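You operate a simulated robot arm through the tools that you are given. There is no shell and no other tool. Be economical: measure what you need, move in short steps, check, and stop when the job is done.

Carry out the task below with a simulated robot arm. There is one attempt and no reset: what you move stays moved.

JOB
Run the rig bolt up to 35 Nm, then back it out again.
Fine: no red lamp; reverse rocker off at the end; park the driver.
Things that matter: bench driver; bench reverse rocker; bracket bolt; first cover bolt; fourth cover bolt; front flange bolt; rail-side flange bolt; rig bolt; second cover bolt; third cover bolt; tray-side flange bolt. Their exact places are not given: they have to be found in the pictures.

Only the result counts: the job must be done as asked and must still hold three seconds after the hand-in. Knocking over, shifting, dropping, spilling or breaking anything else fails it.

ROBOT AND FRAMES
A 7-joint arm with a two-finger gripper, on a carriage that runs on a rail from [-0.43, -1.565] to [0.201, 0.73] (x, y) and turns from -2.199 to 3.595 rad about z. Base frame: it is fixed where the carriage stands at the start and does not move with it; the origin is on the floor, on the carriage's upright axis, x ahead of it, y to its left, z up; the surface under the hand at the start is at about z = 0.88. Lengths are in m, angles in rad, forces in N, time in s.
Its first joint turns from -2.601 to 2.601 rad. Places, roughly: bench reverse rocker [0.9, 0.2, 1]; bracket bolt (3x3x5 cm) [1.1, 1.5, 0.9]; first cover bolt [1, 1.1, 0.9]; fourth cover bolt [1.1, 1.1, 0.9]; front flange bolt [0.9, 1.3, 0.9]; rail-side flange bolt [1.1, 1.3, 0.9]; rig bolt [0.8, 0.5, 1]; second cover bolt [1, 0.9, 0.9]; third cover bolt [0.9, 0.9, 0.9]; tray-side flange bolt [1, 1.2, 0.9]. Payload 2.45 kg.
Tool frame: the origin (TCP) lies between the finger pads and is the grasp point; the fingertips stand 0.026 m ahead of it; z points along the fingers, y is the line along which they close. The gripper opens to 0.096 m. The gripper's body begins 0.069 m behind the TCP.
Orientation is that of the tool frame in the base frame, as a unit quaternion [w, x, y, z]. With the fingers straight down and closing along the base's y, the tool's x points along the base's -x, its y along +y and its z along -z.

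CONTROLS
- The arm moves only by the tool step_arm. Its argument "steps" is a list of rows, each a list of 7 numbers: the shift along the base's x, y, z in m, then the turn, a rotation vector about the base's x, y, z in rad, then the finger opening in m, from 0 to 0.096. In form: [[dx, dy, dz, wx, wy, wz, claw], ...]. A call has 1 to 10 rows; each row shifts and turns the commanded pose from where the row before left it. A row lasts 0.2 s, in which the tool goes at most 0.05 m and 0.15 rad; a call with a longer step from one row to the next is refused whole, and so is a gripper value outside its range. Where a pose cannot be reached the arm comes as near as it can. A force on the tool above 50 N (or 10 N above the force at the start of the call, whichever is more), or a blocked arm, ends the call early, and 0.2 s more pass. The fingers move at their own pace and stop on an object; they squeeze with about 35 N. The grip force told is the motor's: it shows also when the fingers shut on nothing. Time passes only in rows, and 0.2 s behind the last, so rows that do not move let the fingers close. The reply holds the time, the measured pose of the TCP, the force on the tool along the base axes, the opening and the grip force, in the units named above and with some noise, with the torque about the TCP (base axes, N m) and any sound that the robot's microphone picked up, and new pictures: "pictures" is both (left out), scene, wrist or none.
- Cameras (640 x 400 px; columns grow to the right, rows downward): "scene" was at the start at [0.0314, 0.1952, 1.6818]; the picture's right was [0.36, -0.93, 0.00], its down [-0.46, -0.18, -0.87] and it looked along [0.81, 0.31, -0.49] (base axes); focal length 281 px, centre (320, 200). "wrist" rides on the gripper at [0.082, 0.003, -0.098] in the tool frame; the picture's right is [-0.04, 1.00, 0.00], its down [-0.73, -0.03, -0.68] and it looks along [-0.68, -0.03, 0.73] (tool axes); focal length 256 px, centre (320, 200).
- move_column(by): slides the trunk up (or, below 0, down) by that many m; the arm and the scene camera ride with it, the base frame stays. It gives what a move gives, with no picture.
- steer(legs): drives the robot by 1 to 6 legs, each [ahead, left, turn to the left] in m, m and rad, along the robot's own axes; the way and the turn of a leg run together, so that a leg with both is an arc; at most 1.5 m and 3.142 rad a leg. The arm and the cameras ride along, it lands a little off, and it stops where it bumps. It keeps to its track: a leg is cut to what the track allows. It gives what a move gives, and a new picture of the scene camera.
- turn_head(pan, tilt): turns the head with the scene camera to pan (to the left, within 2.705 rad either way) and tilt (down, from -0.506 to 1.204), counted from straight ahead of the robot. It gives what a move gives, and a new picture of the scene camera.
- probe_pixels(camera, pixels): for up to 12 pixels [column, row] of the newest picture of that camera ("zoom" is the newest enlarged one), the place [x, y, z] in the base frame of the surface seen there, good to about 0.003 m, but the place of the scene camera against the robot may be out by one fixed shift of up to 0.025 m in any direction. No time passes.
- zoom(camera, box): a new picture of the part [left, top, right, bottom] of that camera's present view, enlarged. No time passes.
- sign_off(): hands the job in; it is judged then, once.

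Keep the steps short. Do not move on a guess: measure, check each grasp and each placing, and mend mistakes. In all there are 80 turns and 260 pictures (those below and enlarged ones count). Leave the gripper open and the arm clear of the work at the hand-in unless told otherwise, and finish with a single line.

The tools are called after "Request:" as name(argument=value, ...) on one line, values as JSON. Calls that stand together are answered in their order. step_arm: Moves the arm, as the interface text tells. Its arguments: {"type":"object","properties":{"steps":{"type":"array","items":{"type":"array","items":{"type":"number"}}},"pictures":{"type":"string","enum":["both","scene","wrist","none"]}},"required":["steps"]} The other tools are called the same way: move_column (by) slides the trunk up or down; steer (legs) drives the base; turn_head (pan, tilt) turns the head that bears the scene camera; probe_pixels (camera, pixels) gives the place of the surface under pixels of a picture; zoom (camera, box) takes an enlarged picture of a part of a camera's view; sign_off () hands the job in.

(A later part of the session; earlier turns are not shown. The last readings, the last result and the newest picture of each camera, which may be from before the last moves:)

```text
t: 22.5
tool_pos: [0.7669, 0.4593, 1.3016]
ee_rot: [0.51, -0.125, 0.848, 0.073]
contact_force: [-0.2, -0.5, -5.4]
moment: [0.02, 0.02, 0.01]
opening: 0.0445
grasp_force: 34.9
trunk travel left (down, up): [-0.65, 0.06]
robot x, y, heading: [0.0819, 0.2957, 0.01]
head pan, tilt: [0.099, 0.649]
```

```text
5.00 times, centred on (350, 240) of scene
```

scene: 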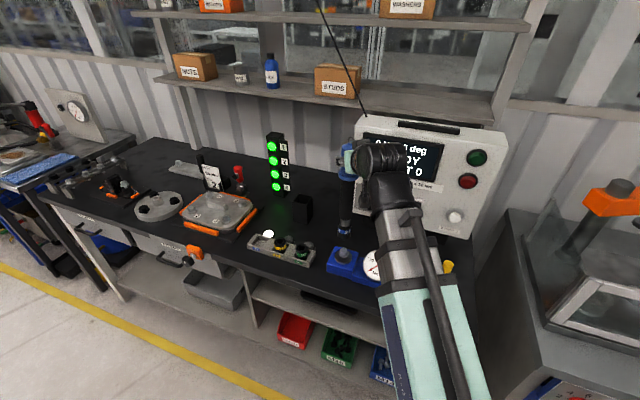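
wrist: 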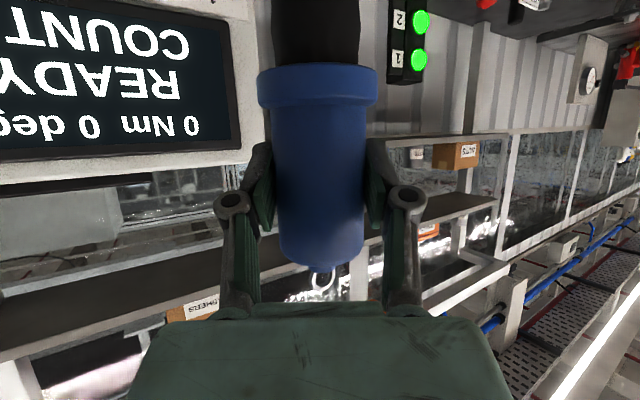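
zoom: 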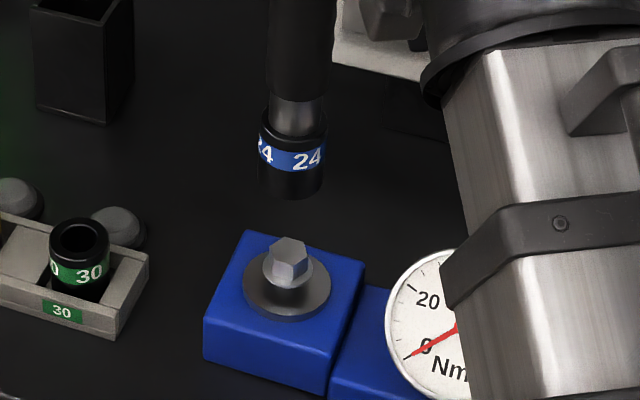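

Request:
probe_pixels(camera="zoom", pixels=[[291, 193], [291, 180], [270, 185], [315, 185], [288, 241], [288, 246], [284, 262], [276, 265], [300, 258], [290, 100], [290, 40]])

```text
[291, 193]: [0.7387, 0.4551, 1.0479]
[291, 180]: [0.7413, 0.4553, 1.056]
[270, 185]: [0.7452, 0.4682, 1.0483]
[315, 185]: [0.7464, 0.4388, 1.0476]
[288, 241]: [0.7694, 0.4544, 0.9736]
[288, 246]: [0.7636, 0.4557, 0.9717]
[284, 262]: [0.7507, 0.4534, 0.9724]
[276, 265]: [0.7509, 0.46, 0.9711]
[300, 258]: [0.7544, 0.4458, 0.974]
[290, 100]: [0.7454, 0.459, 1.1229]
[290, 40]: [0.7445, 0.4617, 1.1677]
```

Socket and bolt are aligned within ~2 mm; the gap is about 72 mm. Lowering 65 mm, then checking.

Request:
step_arm(steps=[[0.0005, 0, -0.015, 0, 0, 0, 0.0], [0.0005, 0, -0.015, 0, 0, 0, 0.0], [0, 0, -0.015, 0, 0, 0, 0.0], [0, 0, -0.012, 0, 0, 0, 0.0], [0, 0, -0.008, 0, 0, 0, 0.0], [0, 0, 0, 0, 0, 0, 0.0]], pictures="scene")

Request:
zoom(camera="scene", box=[310, 200, 390, 280])

```text
t: 23.9
tool_pos: [0.7683, 0.4596, 1.2356]
ee_rot: [0.511, -0.125, 0.847, 0.073]
contact_force: [-0.2, -1.3, -3.9]
moment: [-0.12, 0.07, -0.02]
opening: 0.0444
grasp_force: 35.1
trunk travel left (down, up): [-0.65, 0.06]
robot x, y, heading: [0.0805, 0.2912, 0.001]
head pan, tilt: [0.099, 0.649]
```

scene: 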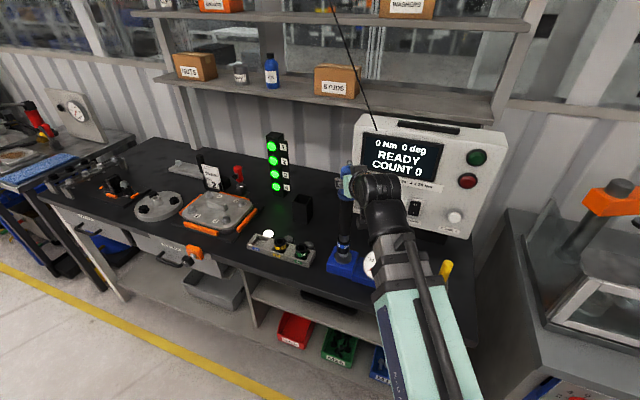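

```text
5.00 times, centred on (350, 240) of scene
```

zoom: 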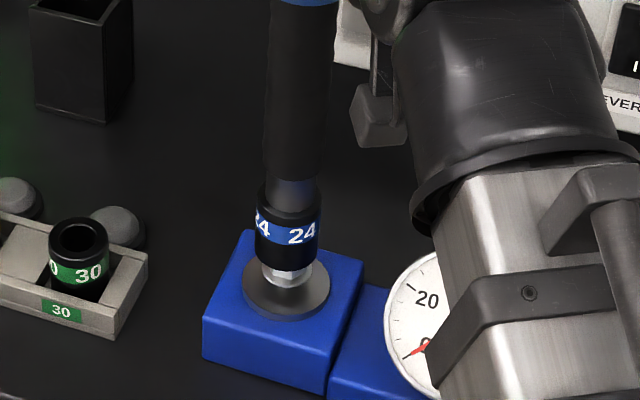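

Socket is just at the head, aligned. Continuing down in 3 mm steps.

Request:
step_arm(steps=[[0, 0, -0.003, 0, 0, 0, 0.0], [0, 0, -0.003, 0, 0, 0, 0.0], [0, 0, -0.003, 0, 0, 0, 0.0], [0, 0, -0.003, 0, 0, 0, 0.0]], pictures="scene")

Request:
zoom(camera="scene", box=[310, 200, 390, 280])

```text
t: 24.9
tool_pos: [0.7657, 0.4589, 1.2257]
ee_rot: [0.512, -0.127, 0.847, 0.075]
contact_force: [0.8, 0.6, 23.1]
moment: [-0.02, -0.15, -0.03]
opening: 0.0448
grasp_force: 34.8
trunk travel left (down, up): [-0.65, 0.06]
robot x, y, heading: [0.0805, 0.296, 0.003]
head pan, tilt: [0.099, 0.649]
```

scene: 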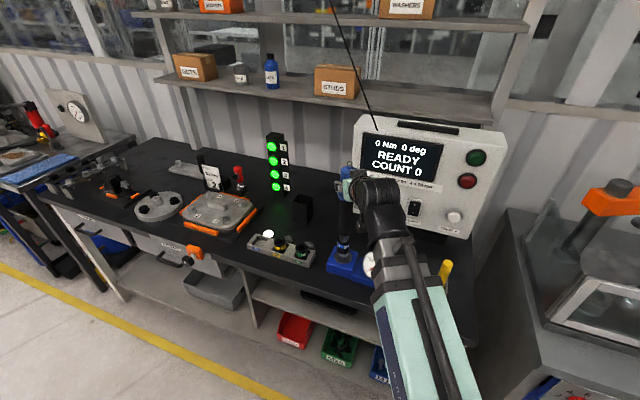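

```text
5.00 times, centred on (350, 240) of scene
```

zoom: 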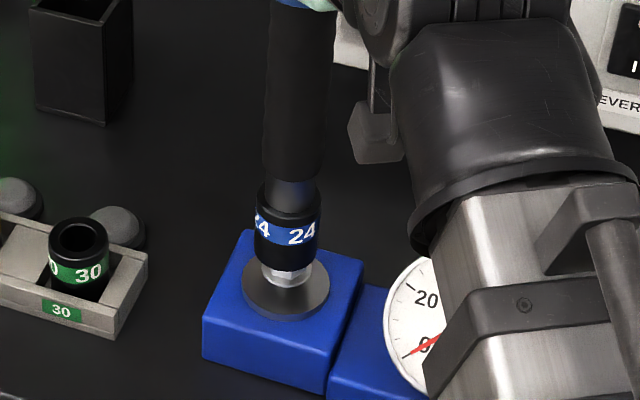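

Contact: 23 N up, the spring nose is compressing. Pressing a little further to start the drive.

Request:
step_arm(steps=[[0, 0, -0.002, 0, 0, 0, 0.0], [0, 0, -0.002, 0, 0, 0, 0.0], [0, 0, 0, 0, 0, 0, 0.0]], pictures="scene")

Request:
zoom(camera="scene", box=[320, 110, 500, 280])

```text
t: 25.7
tool_pos: [0.7659, 0.4587, 1.2225]
ee_rot: [0.512, -0.126, 0.847, 0.074]
contact_force: [1.4, 0.6, 23.4]
moment: [-0.01, -0.14, -0.03]
opening: 0.0443
grasp_force: 35.0
trunk travel left (down, up): [-0.65, 0.06]
robot x, y, heading: [0.0788, 0.2931, 0.007]
head pan, tilt: [0.099, 0.649]
```

scene: 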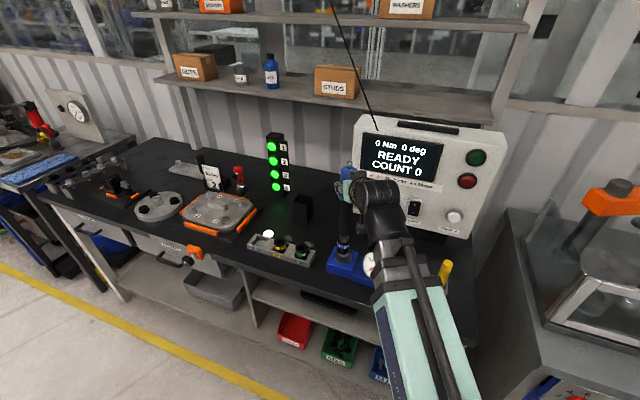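

```text
2.35 times, centred on (410, 195) of scene
```

zoom: 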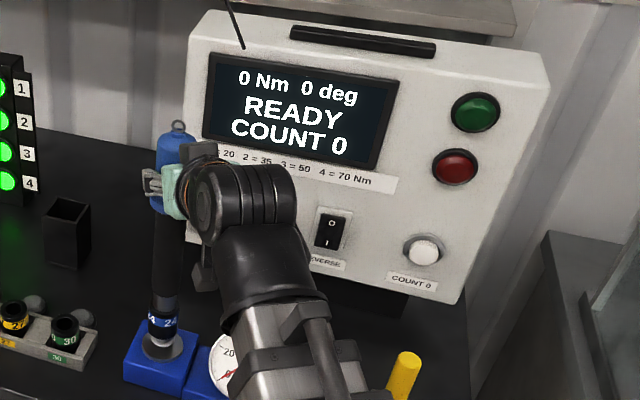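

Request:
step_arm(steps=[[0, 0, -0.001, 0, 0, 0, 0.0]])

Request:
zoom(camera="scene", box=[310, 150, 410, 280])

```text
t: 26.1
tool_pos: [0.767, 0.4578, 1.2161]
ee_rot: [0.506, -0.126, 0.85, 0.073]
contact_force: [0.4, 0.4, -4.3]
moment: [0.01, 0.05, 0.02]
opening: 0.0443
grasp_force: 34.9
trunk travel left (down, up): [-0.65, 0.06]
robot x, y, heading: [0.0822, 0.295, 0.005]
head pan, tilt: [0.099, 0.649]
```

scene: 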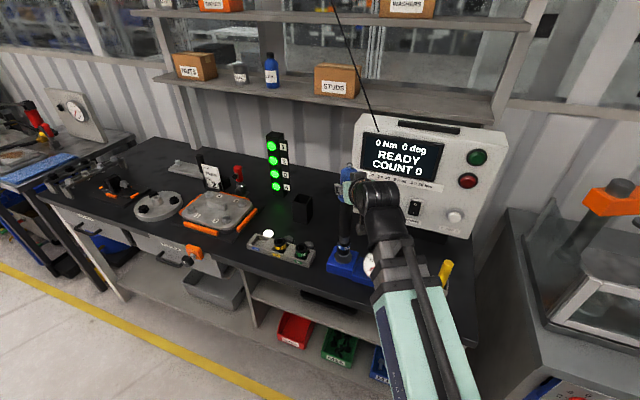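
wrist: 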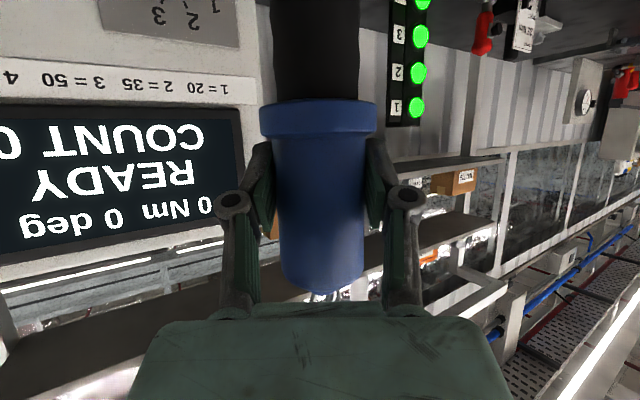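

```text
3.08 times, centred on (360, 215) of scene
```

zoom: 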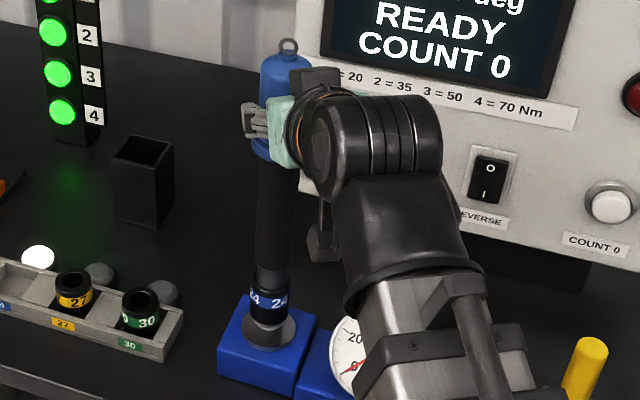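

The socket has dropped onto the hex (force fell to -4 N). The handle slid ~1 cm in the grip, so the fingers are now close above the collar, which is good for pushing. Pressing on gently.

Request:
step_arm(steps=[[0, 0, -0.003, 0, 0, 0, 0.0], [0, 0, -0.003, 0, 0, 0, 0.0], [0, 0, -0.002, 0, 0, 0, 0.0], [0, 0, -0.002, 0, 0, 0, 0.0]])

Request:
zoom(camera="scene", box=[320, 110, 500, 280])

```text
t: 27.1
tool_pos: [0.7668, 0.4575, 1.2097]
ee_rot: [0.511, -0.126, 0.847, 0.074]
contact_force: [-3.2, -1.4, -4.5]
moment: [-0.29, 0.9, 0.05]
opening: 0.0442
grasp_force: 34.5
trunk travel left (down, up): [-0.65, 0.06]
robot x, y, heading: [0.0801, 0.2947, 0.003]
head pan, tilt: [0.099, 0.649]
```

scene: 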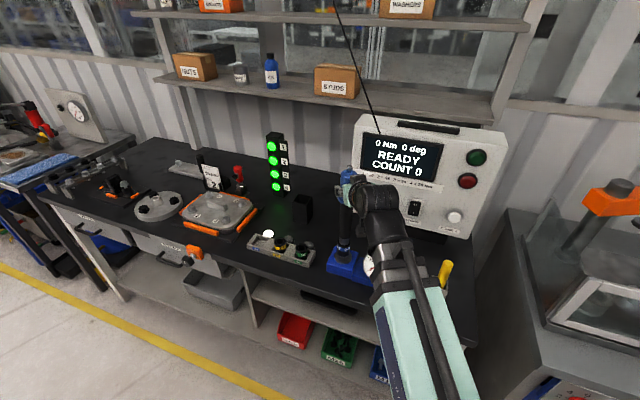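
wrist: 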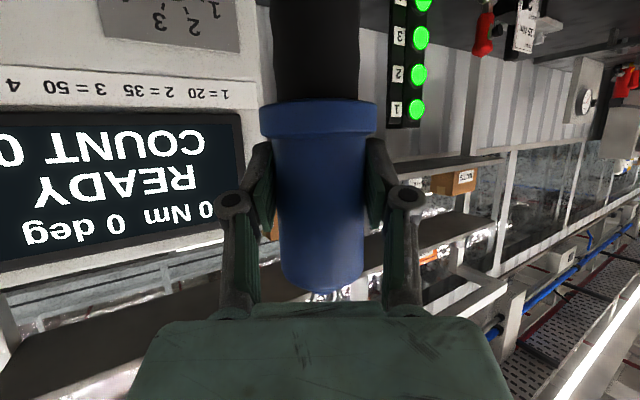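

```text
2.35 times, centred on (410, 195) of scene
```

zoom: 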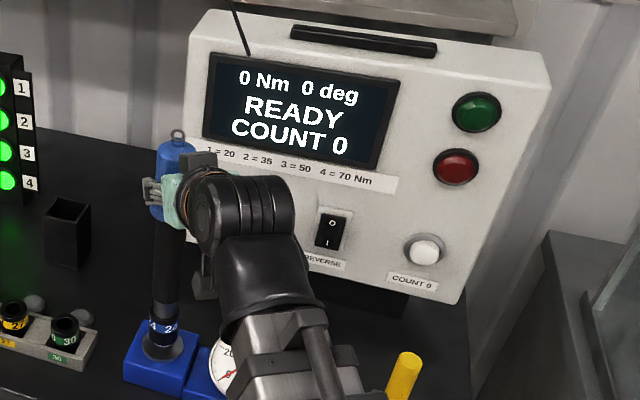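

Still seating (no upward force yet). Continuing down.

Request:
step_arm(steps=[[0, 0, -0.003, 0, 0, 0, 0.0], [0, 0, -0.003, 0, 0, 0, 0.0], [0, 0, -0.003, 0, 0, 0, 0.0], [0, 0, -0.002, 0, 0, 0, 0.0]], pictures="scene")

Request:
zoom(camera="scene", box=[310, 150, 410, 280])

```text
t: 28.1
tool_pos: [0.7655, 0.4586, 1.2008]
ee_rot: [0.513, -0.126, 0.846, 0.075]
contact_force: [1.5, 0.2, 22.7]
moment: [0.2, -0.51, -0.06]
opening: 0.0442
grasp_force: 35.0
trunk travel left (down, up): [-0.65, 0.06]
robot x, y, heading: [0.0798, 0.292, 0.005]
head pan, tilt: [0.099, 0.649]
```

scene: 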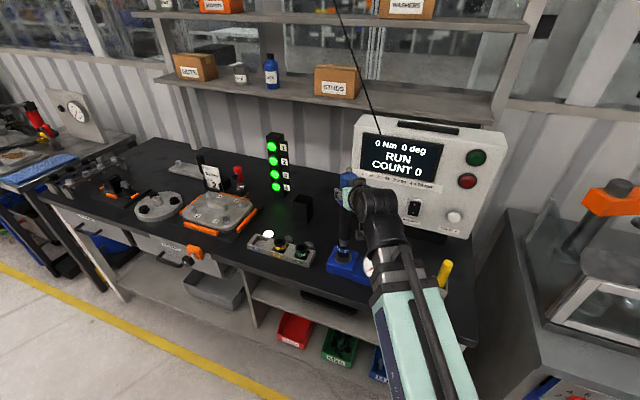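

```text
3.08 times, centred on (360, 215) of scene
```

zoom: 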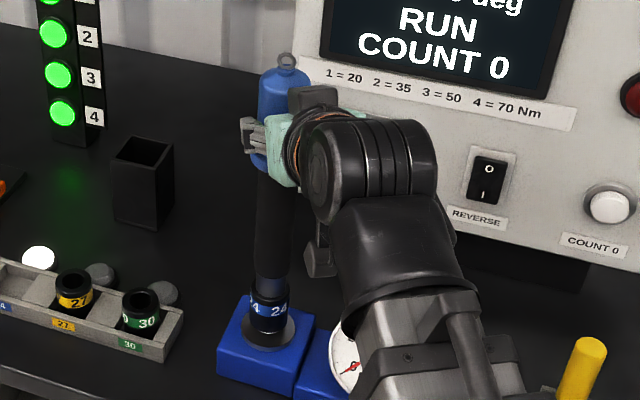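

The display shows RUN: the driver is turning. Holding the push and watching.

Request:
step_arm(steps=[[0, 0, 0, 0, 0, 0, 0.0], [0, 0, 0, 0, 0, 0, 0.0]], pictures="scene")

Request:
zoom(camera="scene", box=[320, 110, 500, 280])

```text
t: 28.7
tool_pos: [0.7648, 0.4592, 1.1975]
ee_rot: [0.509, -0.125, 0.848, 0.073]
contact_force: [2.0, 0.0, 4.6]
moment: [0.42, -0.94, 0.01]
opening: 0.0443
grasp_force: 34.7
trunk travel left (down, up): [-0.65, 0.06]
robot x, y, heading: [0.0841, 0.2952, 0.004]
head pan, tilt: [0.099, 0.649]
```

scene: 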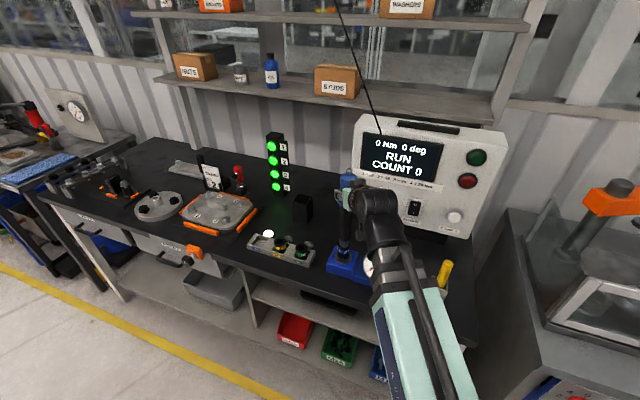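

```text
2.35 times, centred on (410, 195) of scene
```

zoom: 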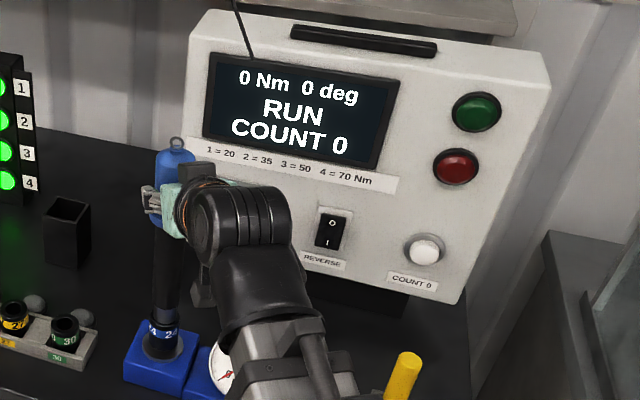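

Still RUN, but the push has eased to 5 N as the bolt sinks; following down slightly.

Request:
step_arm(steps=[[0, 0, -0.002, 0, 0, 0, 0.0], [0, 0, -0.001, 0, 0, 0, 0.0], [0, 0, 0, 0, 0, 0, 0.0]], pictures="scene")

Request:
zoom(camera="scene", box=[320, 110, 500, 280])

```text
t: 29.5
tool_pos: [0.7666, 0.4579, 1.195]
ee_rot: [0.51, -0.126, 0.848, 0.073]
contact_force: [0.8, -0.1, -4.0]
moment: [-0.02, -0.02, 0.01]
opening: 0.0444
grasp_force: 35.3
trunk travel left (down, up): [-0.65, 0.06]
robot x, y, heading: [0.0775, 0.2909, 0.003]
head pan, tilt: [0.099, 0.649]
```

scene: 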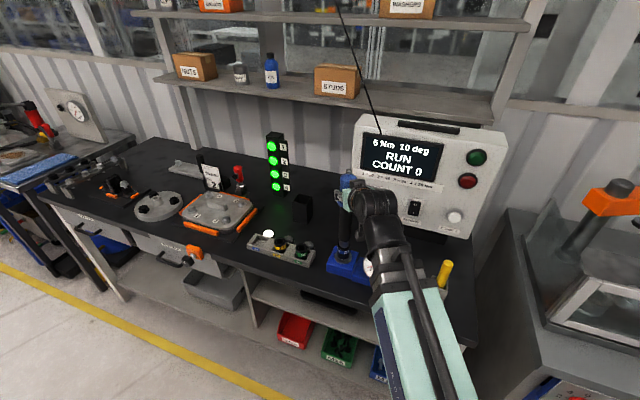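

```text
2.35 times, centred on (410, 195) of scene
```

zoom: 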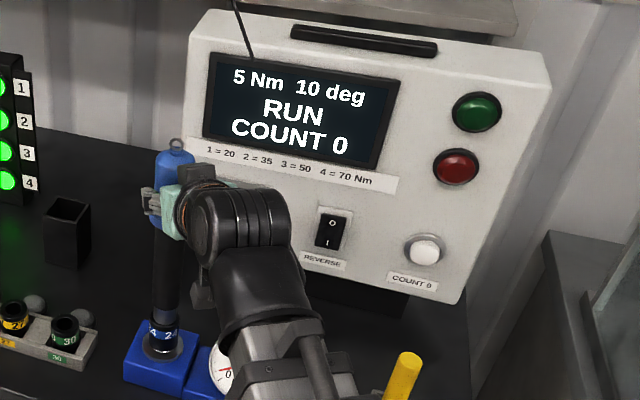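

Torque is rising (5 Nm, 10 deg). Keep holding with slight follow-down until the clutch ends it.

Request:
step_arm(steps=[[0, 0, -0.002, 0, 0, 0, 0.0], [0, 0, -0.001, 0, 0, 0, 0.0], [0, 0, 0, 0, 0, 0, 0.0], [0, 0, 0, 0, 0, 0, 0.0]], pictures="scene")

Request:
zoom(camera="scene", box=[320, 110, 500, 280])

```text
t: 30.5
tool_pos: [0.7667, 0.4597, 1.1931]
ee_rot: [0.51, -0.126, 0.847, 0.074]
contact_force: [1.1, 0.3, 11.4]
moment: [0.14, -0.27, -0.01]
opening: 0.0442
grasp_force: 34.9
trunk travel left (down, up): [-0.65, 0.06]
robot x, y, heading: [0.082, 0.2914, -0.001]
head pan, tilt: [0.099, 0.649]
```

scene: 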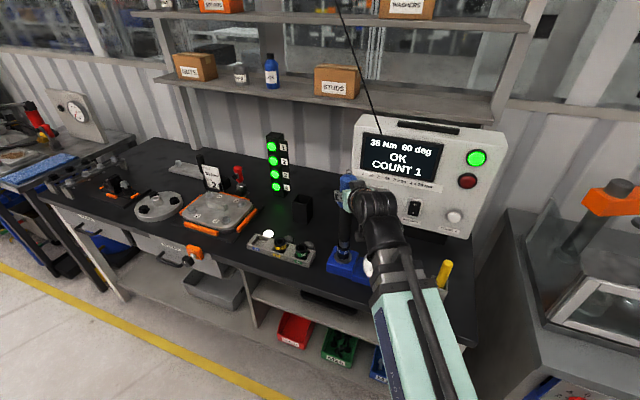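

```text
2.35 times, centred on (410, 195) of scene
```

zoom: 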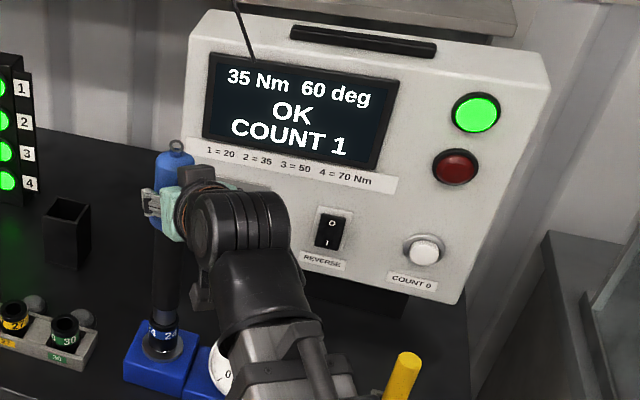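

35 Nm, OK, green lamp, COUNT 1. To flip the reverse rocker I need a free hand, so I'll lift off and park the driver first.

Request:
step_arm(steps=[[0, 0, 0.01, 0, 0, 0, 0.0], [0, 0, 0.015, 0, 0, 0, 0.0], [0, 0, 0.02, 0, 0, 0, 0.0], [0, 0, 0.025, 0, 0, 0, 0.0], [0, 0, 0.03, 0, 0, 0, 0.0], [0, 0, 0.02, 0, 0, 0, 0.0], [0, 0, 0, 0, 0, 0, 0.0]])

Request:
zoom(camera="scene", box=[310, 110, 500, 280])

Request:
probe_pixels(camera="wrist", pixels=[[318, 95], [318, 110], [318, 130], [322, 180], [320, 240], [318, 30], [285, 180], [358, 180]])

```text
t: 32.1
tool_pos: [0.7663, 0.4578, 1.3119]
ee_rot: [0.51, -0.126, 0.848, 0.073]
contact_force: [-0.4, -0.2, -5.3]
moment: [0.02, 0.01, -0.02]
opening: 0.0442
grasp_force: 35.0
trunk travel left (down, up): [-0.65, 0.06]
robot x, y, heading: [0.0833, 0.29, 0.004]
head pan, tilt: [0.099, 0.649]
```

scene: 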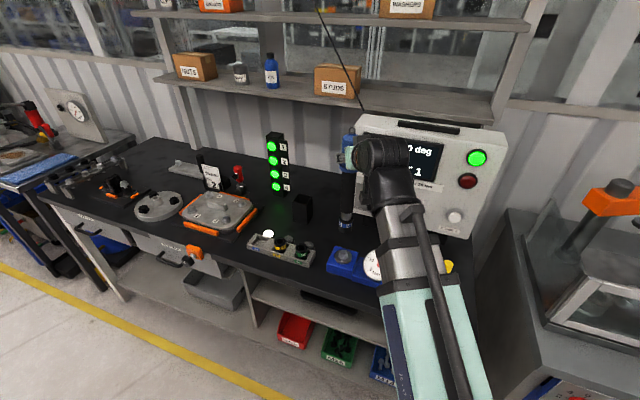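
wrist: 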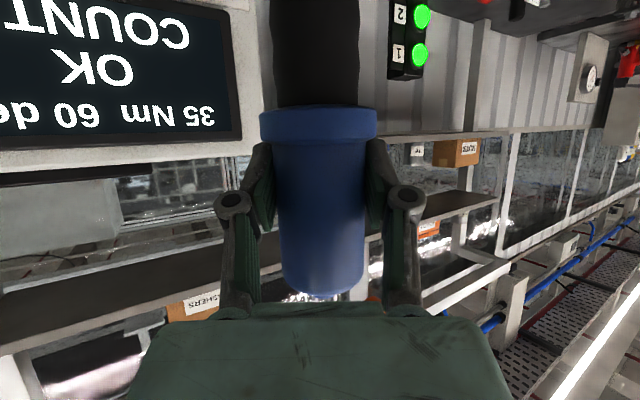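

```text
2.35 times, centred on (405, 195) of scene
```

zoom: 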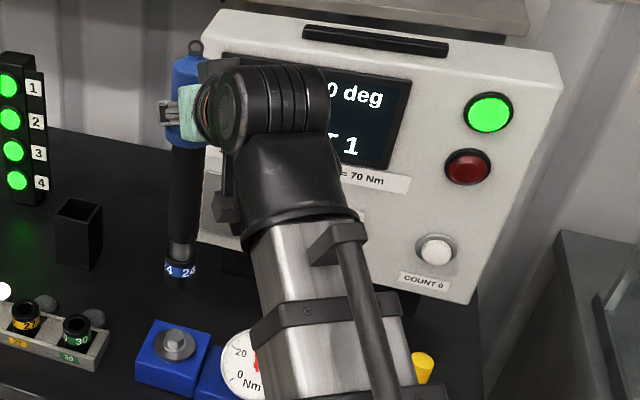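

```text
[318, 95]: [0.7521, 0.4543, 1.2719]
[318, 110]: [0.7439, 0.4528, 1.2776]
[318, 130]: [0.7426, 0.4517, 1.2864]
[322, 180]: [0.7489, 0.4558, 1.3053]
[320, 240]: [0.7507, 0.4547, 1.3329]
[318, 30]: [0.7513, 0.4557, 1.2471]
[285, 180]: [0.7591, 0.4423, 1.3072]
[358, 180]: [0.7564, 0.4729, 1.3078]
```

Driver slipped up ~13 mm in the grip. Carrying back above the dock at TCP (1.0015, 0.6312, 1.312).

Request:
step_arm(steps=[[0.0294, 0.0217, 0, 0, 0, 0, 0.0], [0.0294, 0.0217, 0, 0, 0, 0, 0.0], [0.0294, 0.0217, 0, 0, 0, 0, 0.0], [0.0294, 0.0217, 0, 0, 0, 0, 0.0], [0.0294, 0.0217, 0, 0, 0, 0, 0.0], [0.0294, 0.0217, 0, 0, 0, 0, 0.0], [0.0294, 0.0217, 0, 0, 0, 0, 0.0], [0.0284, 0.0213, 0, 0, 0, 0, 0.0], [0, 0, 0, 0, 0, 0, 0.0]], pictures="scene")

Request:
zoom(camera="scene", box=[260, 150, 340, 240])

```text
t: 34.1
tool_pos: [1.0016, 0.6342, 1.3132]
ee_rot: [0.51, -0.126, 0.848, 0.074]
contact_force: [0.4, 0.1, -5.5]
moment: [-0.06, 0.04, 0.03]
opening: 0.044
grasp_force: 35.0
trunk travel left (down, up): [-0.65, 0.06]
robot x, y, heading: [0.0812, 0.2905, 0.004]
head pan, tilt: [0.099, 0.649]
```

scene: 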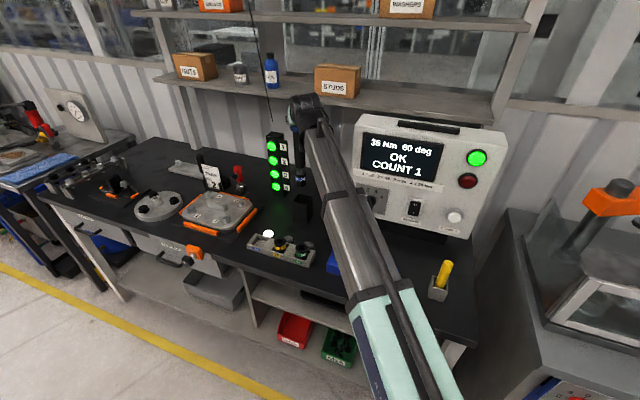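

```text
4.44 times, centred on (300, 195) of scene
```

zoom: 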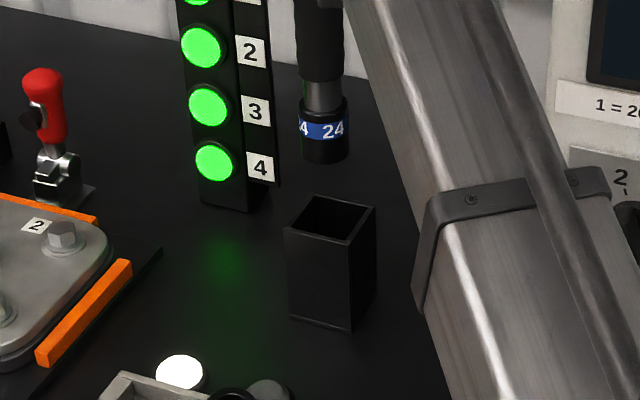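

Request:
probe_pixels(camera="zoom", pixels=[[324, 152], [306, 148], [343, 148], [286, 229], [349, 244], [314, 196], [375, 207], [318, 236], [324, 95]])

```text
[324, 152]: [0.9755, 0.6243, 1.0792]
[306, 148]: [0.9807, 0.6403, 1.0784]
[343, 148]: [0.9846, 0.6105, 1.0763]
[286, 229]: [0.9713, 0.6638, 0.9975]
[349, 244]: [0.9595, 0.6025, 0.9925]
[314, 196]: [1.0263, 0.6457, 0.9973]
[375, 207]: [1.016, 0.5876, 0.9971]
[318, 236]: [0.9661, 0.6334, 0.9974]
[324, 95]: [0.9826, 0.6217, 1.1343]
```

Socket is centred over the dock to within ~2 mm; I'll trim y by −2 mm and lower 0.145 m.

Request:
step_arm(steps=[[0, -0.002, -0.02, 0, 0, 0, 0.0], [0, 0, -0.02, 0, 0, 0, 0.0], [0, 0, -0.02, 0, 0, 0, 0.0], [0, 0, -0.02, 0, 0, 0, 0.0], [0, 0, -0.02, 0, 0, 0, 0.0], [0, 0, -0.02, 0, 0, 0, 0.0], [0, 0, -0.015, 0, 0, 0, 0.0], [0, 0, -0.01, 0, 0, 0, 0.0], [0, 0, 0, 0, 0, 0, 0.0]], pictures="scene")

```text
t: 36.1
tool_pos: [1.0027, 0.6303, 1.1665]
ee_rot: [0.51, -0.126, 0.848, 0.074]
contact_force: [-0.6, 0.3, -4.7]
moment: [-0.01, -0.01, -0.03]
opening: 0.0445
grasp_force: 35.0
trunk travel left (down, up): [-0.65, 0.06]
robot x, y, heading: [0.0813, 0.292, 0.005]
head pan, tilt: [0.099, 0.649]
```

scene: 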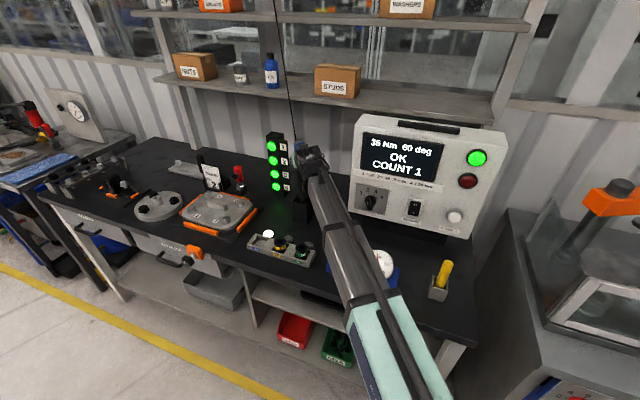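

Request:
step_arm(steps=[[0, 0, -0.005, 0, 0, 0, 0.0], [0, 0, -0.005, 0, 0, 0, 0.0], [0, 0, -0.004, 0, 0, 0, 0.0], [0, 0, -0.003, 0, 0, 0, 0.0]], pictures="wrist")

```text
t: 37.1
tool_pos: [1.0024, 0.63, 1.1488]
ee_rot: [0.51, -0.126, 0.848, 0.074]
contact_force: [-0.1, 1.0, -5.6]
moment: [-0.01, 0.03, 0.03]
opening: 0.0441
grasp_force: 34.9
trunk travel left (down, up): [-0.65, 0.06]
robot x, y, heading: [0.0824, 0.2923, 0.005]
head pan, tilt: [0.099, 0.649]
```

wrist: 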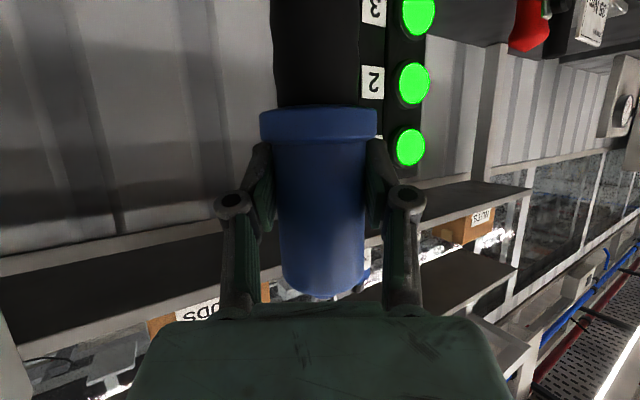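

Request:
step_arm(steps=[[0, 0, -0.003, 0, 0, 0, 0.0], [0, 0, -0.002, 0, 0, 0, 0.0]], pictures="wrist")

Request:
probe_pixels(camera="wrist", pixels=[[318, 104], [318, 115], [318, 135], [322, 180], [320, 285]])

```text
t: 37.7
tool_pos: [1.0003, 0.6308, 1.1435]
ee_rot: [0.51, -0.125, 0.848, 0.073]
contact_force: [-0.2, 0.5, -4.5]
moment: [0.04, 0.04, -0.01]
opening: 0.0443
grasp_force: 34.8
trunk travel left (down, up): [-0.65, 0.06]
robot x, y, heading: [0.0808, 0.295, 0.0]
head pan, tilt: [0.099, 0.649]
```

wrist: 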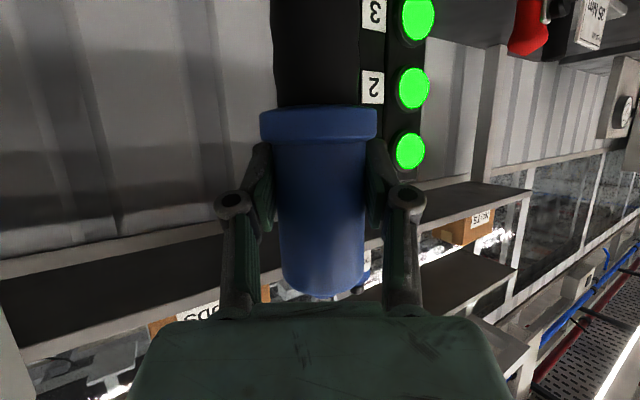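

```text
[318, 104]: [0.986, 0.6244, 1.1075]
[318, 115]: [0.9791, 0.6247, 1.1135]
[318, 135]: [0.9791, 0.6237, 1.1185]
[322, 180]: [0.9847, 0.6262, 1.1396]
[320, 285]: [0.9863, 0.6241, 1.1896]
```

Handle top is near its original docked height. A couple more mm to touch the dock floor.

Request:
step_arm(steps=[[0, 0, -0.002, 0, 0, 0, 0.0], [0, 0, -0.002, 0, 0, 0, 0.0]], pictures="none")

```text
t: 38.3
tool_pos: [1.0004, 0.6298, 1.1425]
ee_rot: [0.512, -0.126, 0.847, 0.074]
contact_force: [-0.7, -1.0, 7.5]
moment: [-0.25, 0.17, -0.03]
opening: 0.0442
grasp_force: 35.4
trunk travel left (down, up): [-0.65, 0.06]
robot x, y, heading: [0.078, 0.2911, 0.003]
head pan, tilt: [0.099, 0.649]
```

On the dock floor (+7.5 N, as at the first grip). Opening and backing straight out along the tool axis.

Request:
step_arm(steps=[[0, 0, 0.001, 0, 0, 0, 0.096], [0, 0, 0, 0, 0, 0, 0.096], [0, 0, 0, 0, 0, 0, 0.096], [-0.0248, -0.0077, 0.015, 0, 0, 0, 0.096], [-0.0248, -0.0077, 0.015, 0, 0, 0, 0.096], [-0.0248, -0.0077, 0.015, 0, 0, 0, 0.096], [-0.0248, -0.0077, 0.015, 0, 0, 0, 0.096], [-0.0248, -0.0077, 0.015, 0, 0, 0, 0.096]])

```text
t: 40.1
tool_pos: [0.8743, 0.5913, 1.2182]
ee_rot: [0.509, -0.126, 0.848, 0.073]
contact_force: [-0.1, 0.4, -0.1]
moment: [-0.02, -0.05, -0.01]
opening: 0.0959
grasp_force: 0.0
trunk travel left (down, up): [-0.65, 0.06]
robot x, y, heading: [0.084, 0.2939, 0.005]
head pan, tilt: [0.099, 0.649]
```

scene: 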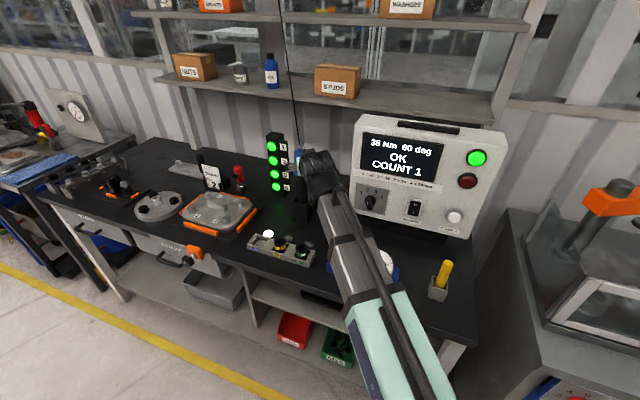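
wrist: 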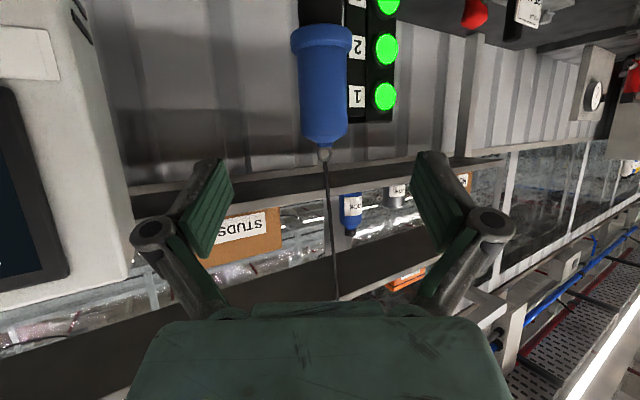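

Driver parked upright. Now to the rocker: 45° pitch, yaw −0.265, fingers closed, standoff in front of its lower ("I") half.

Request:
step_arm(steps=[[-0.02, -0.0346, 0, 0, 0, -0.1413, 0.03], [-0.02, -0.0346, 0, 0, 0, -0.1413, 0.0], [0, -0.0346, -0.016, 0, 0, -0.1413, 0.0], [0, -0.0346, -0.016, 0, 0, -0.1411, 0.0], [0, -0.0346, -0.016, 0.0343, 0.1264, 0, 0.0], [0, -0.0346, -0.016, 0.0343, 0.1264, 0, 0.0], [0, -0.0346, -0.016, 0, 0, 0, 0.0], [0, -0.0346, -0.016, 0, 0, 0, 0.0], [0, -0.0346, -0.016, 0, 0, 0, 0.0], [0, -0.0346, -0.016, 0, 0, 0, 0.0]], pictures="wrist")

```text
t: 42.3
tool_pos: [0.8375, 0.2445, 1.0897]
ee_rot: [0.395, 0.123, 0.909, -0.056]
contact_force: [-0.5, 0.4, 0.2]
moment: [0.03, 0.0, 0.01]
opening: 0.0
grasp_force: 28.1
trunk travel left (down, up): [-0.65, 0.06]
robot x, y, heading: [0.0758, 0.2952, 0.005]
head pan, tilt: [0.099, 0.649]
```

wrist: 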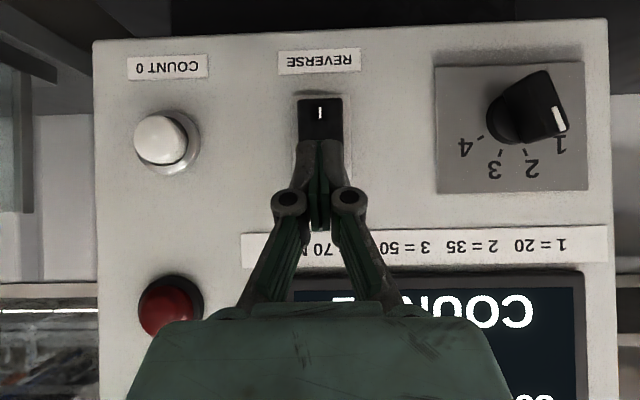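

Laterally aligned with the rocker. Probing its face.

Request:
probe_pixels(camera="wrist", pixels=[[320, 100], [320, 106], [326, 113], [320, 122], [318, 132], [303, 125], [340, 110], [302, 110], [320, 85], [318, 150]])

Request:
zoom(camera="wrist", box=[270, 80, 370, 160])

```text
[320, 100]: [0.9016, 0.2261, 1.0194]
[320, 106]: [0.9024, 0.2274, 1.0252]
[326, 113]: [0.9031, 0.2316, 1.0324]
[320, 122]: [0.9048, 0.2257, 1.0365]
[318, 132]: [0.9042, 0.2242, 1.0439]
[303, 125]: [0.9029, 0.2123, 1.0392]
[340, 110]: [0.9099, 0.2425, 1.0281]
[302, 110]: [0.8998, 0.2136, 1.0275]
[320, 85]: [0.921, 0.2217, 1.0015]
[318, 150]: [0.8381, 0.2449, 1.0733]
```

```text
5.00 times, centred on (320, 120) of wrist
```

zoom: 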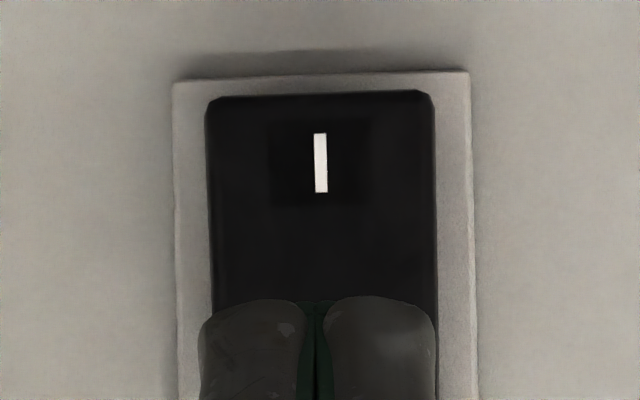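

I half spans z ≈1.018–1.04. Moving to just before contact, then pressing along the panel normal.

Request:
step_arm(steps=[[0.0, 0, -0.027, 0, 0, 0, 0.0], [0.0147, -0.0039, -0.0267, 0, 0, 0, 0.0], [0.0147, -0.0039, 0, 0, 0, 0, 0.0], [0.0058, -0.0016, 0, 0, 0, 0, 0.0], [0.0039, -0.001, 0, 0, 0, 0, 0.0]], pictures="scene")

Request:
zoom(camera="scene", box=[350, 110, 510, 240])

```text
t: 43.5
tool_pos: [0.8763, 0.2341, 1.0357]
ee_rot: [0.395, 0.123, 0.909, -0.057]
contact_force: [1.4, 0.7, 0.8]
moment: [0.02, 0.01, 0.0]
opening: 0.0
grasp_force: 28.3
trunk travel left (down, up): [-0.65, 0.06]
robot x, y, heading: [0.0774, 0.2954, 0.005]
head pan, tilt: [0.099, 0.649]
```

scene: 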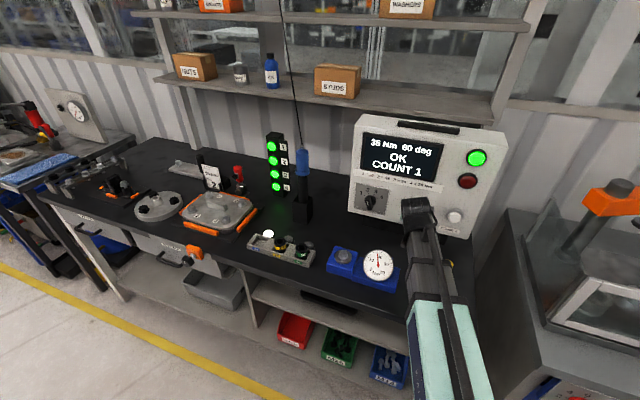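

```text
3.08 times, centred on (430, 175) of scene
```

zoom: 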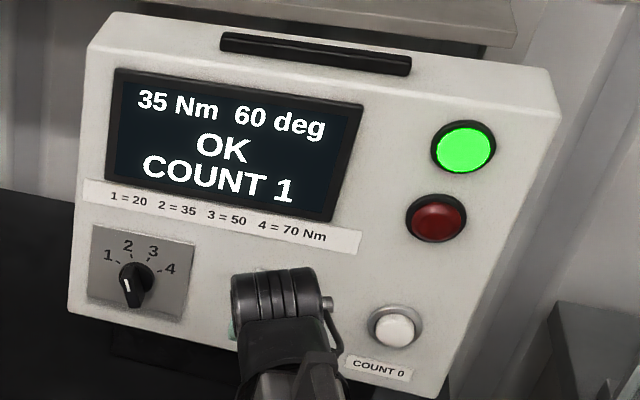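

The driver stands parked; no contact yet at the rocker. Pressing in 3 mm steps along the normal.

Request:
step_arm(steps=[[0.0029, -0.0008, 0, 0, 0, 0, 0.0], [0.0029, -0.0008, 0, 0, 0, 0, 0.0], [0.0029, -0.0008, 0, 0, 0, 0, 0.0], [0.0029, -0.0008, 0, 0, 0, 0, 0.0]], pictures="wrist")

```text
t: 44.5
tool_pos: [0.8839, 0.232, 1.0367]
ee_rot: [0.394, 0.124, 0.909, -0.056]
contact_force: [-24.7, 6.9, -3.1]
moment: [0.15, 0.26, 0.07]
opening: 0.0062
grasp_force: 28.8
trunk travel left (down, up): [-0.65, 0.06]
robot x, y, heading: [0.085, 0.294, 0.008]
head pan, tilt: [0.099, 0.649]
```

wrist: 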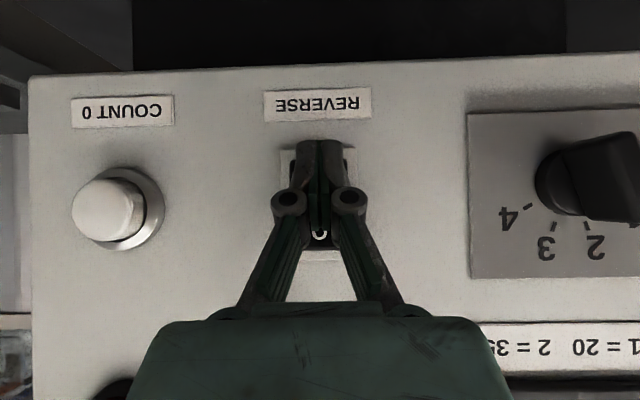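

25 N after ~8 mm. Backing off to see whether it flipped.

Request:
step_arm(steps=[[-0.02, 0.005, 0, 0, 0, 0, 0.0], [-0.025, 0.007, 0.015, 0, 0, 0, 0.0], [-0.02, 0.005, 0.03, 0, 0, 0, 0.0], [-0.01, 0, 0.03, 0, 0, 0, 0.0], [-0.01, 0, 0.03, 0, 0, 0, 0.0]])

Request:
zoom(camera="wrist", box=[220, 0, 420, 120])

Request:
zoom(camera="scene", box=[350, 110, 510, 240])

```text
t: 45.7
tool_pos: [0.8029, 0.2488, 1.1387]
ee_rot: [0.395, 0.123, 0.909, -0.056]
contact_force: [0.5, -0.7, -0.1]
moment: [0.0, 0.01, 0.04]
opening: 0.0
grasp_force: 28.7
trunk travel left (down, up): [-0.65, 0.06]
robot x, y, heading: [0.0817, 0.292, 0.004]
head pan, tilt: [0.099, 0.649]
```

scene: 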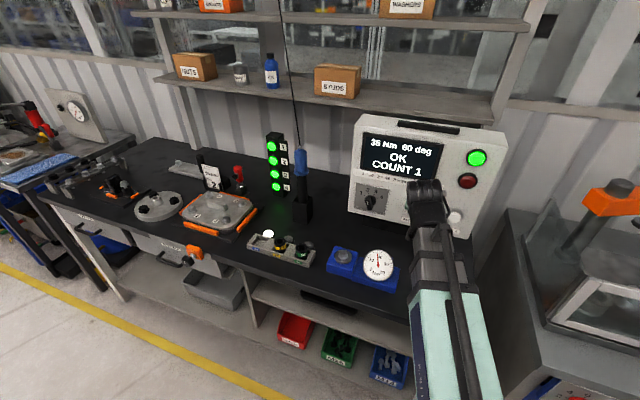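
wrist: 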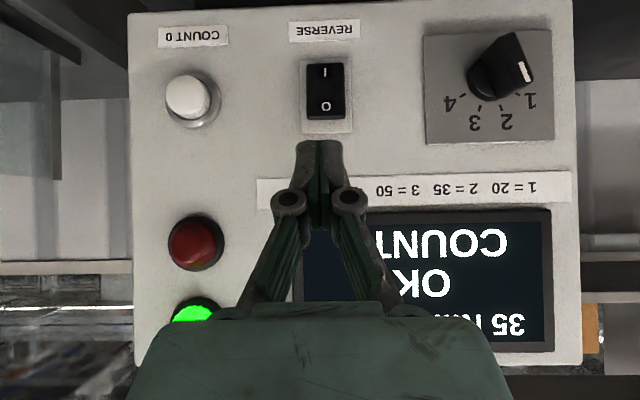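

```text
3.20 times, centred on (320, 60) of wrist
```

zoom: 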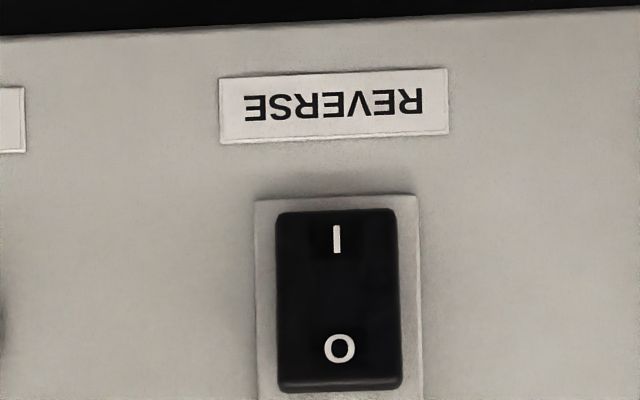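

```text
3.08 times, centred on (430, 175) of scene
```

zoom: 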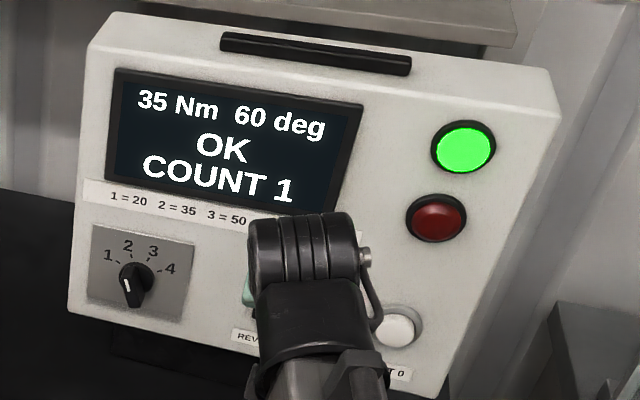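

Checking the rocker's tilt by depth: lower vs upper half.

Request:
probe_pixels(camera="wrist", pixels=[[325, 68], [331, 75], [318, 80], [325, 90], [318, 98], [326, 115], [332, 112], [325, 60], [325, 125], [345, 90]])

```text
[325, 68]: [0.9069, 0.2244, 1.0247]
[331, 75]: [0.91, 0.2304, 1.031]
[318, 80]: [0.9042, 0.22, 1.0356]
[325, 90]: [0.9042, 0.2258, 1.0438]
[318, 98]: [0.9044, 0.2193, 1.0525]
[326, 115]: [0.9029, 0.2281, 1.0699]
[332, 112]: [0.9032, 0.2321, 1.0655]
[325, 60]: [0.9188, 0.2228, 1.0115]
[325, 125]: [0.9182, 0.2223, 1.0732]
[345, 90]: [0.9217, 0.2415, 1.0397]
```

The lower half is now in (x 0.907) and the upper half out (0.903 at z 1.07): reverse is ON. Returning to the driver's pre-grasp pose.

Request:
step_arm(steps=[[0, 0.0343, 0.016, -0.0343, -0.1264, 0, 0.0], [0, 0.0343, 0.016, -0.0343, -0.1264, 0, 0.0], [0, 0.0343, 0.016, 0, 0, 0.1411, 0.096], [0, 0.0343, 0.016, 0, 0, 0.1413, 0.096], [0, 0.0343, 0.0155, 0, 0, 0.1413, 0.096], [0, 0.0343, 0, 0, 0, 0.1413, 0.096], [0.017, 0.0343, 0, 0, 0, 0, 0.096], [0.018, 0.0343, 0, 0, 0, 0, 0.096], [0.018, 0.0343, 0, 0, 0, 0, 0.096], [0.0184, 0.0338, 0, 0, 0, 0, 0.096]], pictures="wrist")

Request:
probe_pixels(camera="wrist", pixels=[[322, 60], [324, 90], [301, 90], [344, 90]])

```text
t: 47.9
tool_pos: [0.8732, 0.5915, 1.218]
ee_rot: [0.509, -0.126, 0.848, 0.074]
contact_force: [-1.4, 0.1, -0.1]
moment: [-0.02, 0.01, 0.04]
opening: 0.0957
grasp_force: 0.1
trunk travel left (down, up): [-0.65, 0.06]
robot x, y, heading: [0.0807, 0.2935, 0.006]
head pan, tilt: [0.099, 0.649]
```

wrist: 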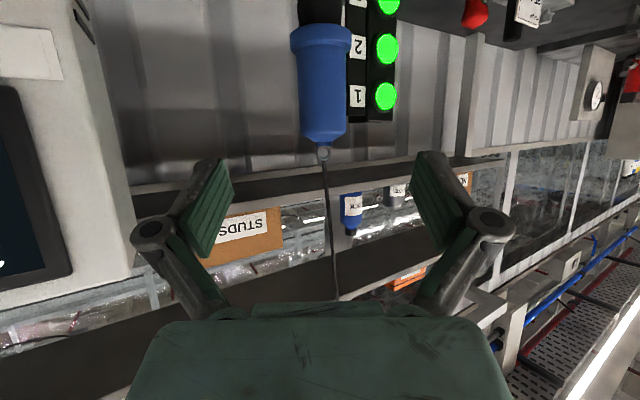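

```text
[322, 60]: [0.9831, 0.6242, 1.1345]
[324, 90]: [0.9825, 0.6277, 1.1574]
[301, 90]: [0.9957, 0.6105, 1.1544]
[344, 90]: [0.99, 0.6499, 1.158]
```

Request:
step_arm(steps=[[0.0254, 0.0078, -0.0146, 0, 0, 0, 0.096], [0.0254, 0.0078, -0.0146, 0, 0, 0, 0.096], [0.0254, 0.0078, -0.0146, 0, 0, 0, 0.096], [0.0254, 0.0078, -0.0146, 0, 0, 0, 0.096], [0.0254, 0.0078, -0.0146, 0, 0, 0, 0.096], [0, 0, 0, 0, 0, 0, 0.096], [0, 0, 0, 0, 0, 0, 0.0], [0, 0, 0, 0, 0, 0, 0.0], [0, 0, 0, 0, 0, 0, 0.0]], pictures="wrist")

```text
t: 49.9
tool_pos: [1.0028, 0.6317, 1.1468]
ee_rot: [0.511, -0.125, 0.848, 0.073]
contact_force: [2.2, -0.3, 3.4]
moment: [0.06, -0.67, -0.04]
opening: 0.0439
grasp_force: 34.8
trunk travel left (down, up): [-0.65, 0.06]
robot x, y, heading: [0.0791, 0.2962, -0.001]
head pan, tilt: [0.099, 0.649]
```

wrist: 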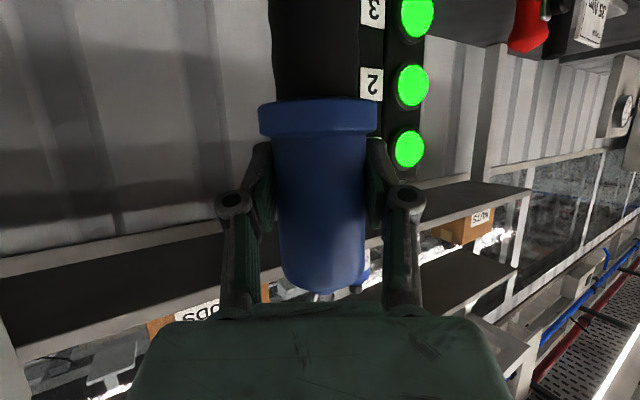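

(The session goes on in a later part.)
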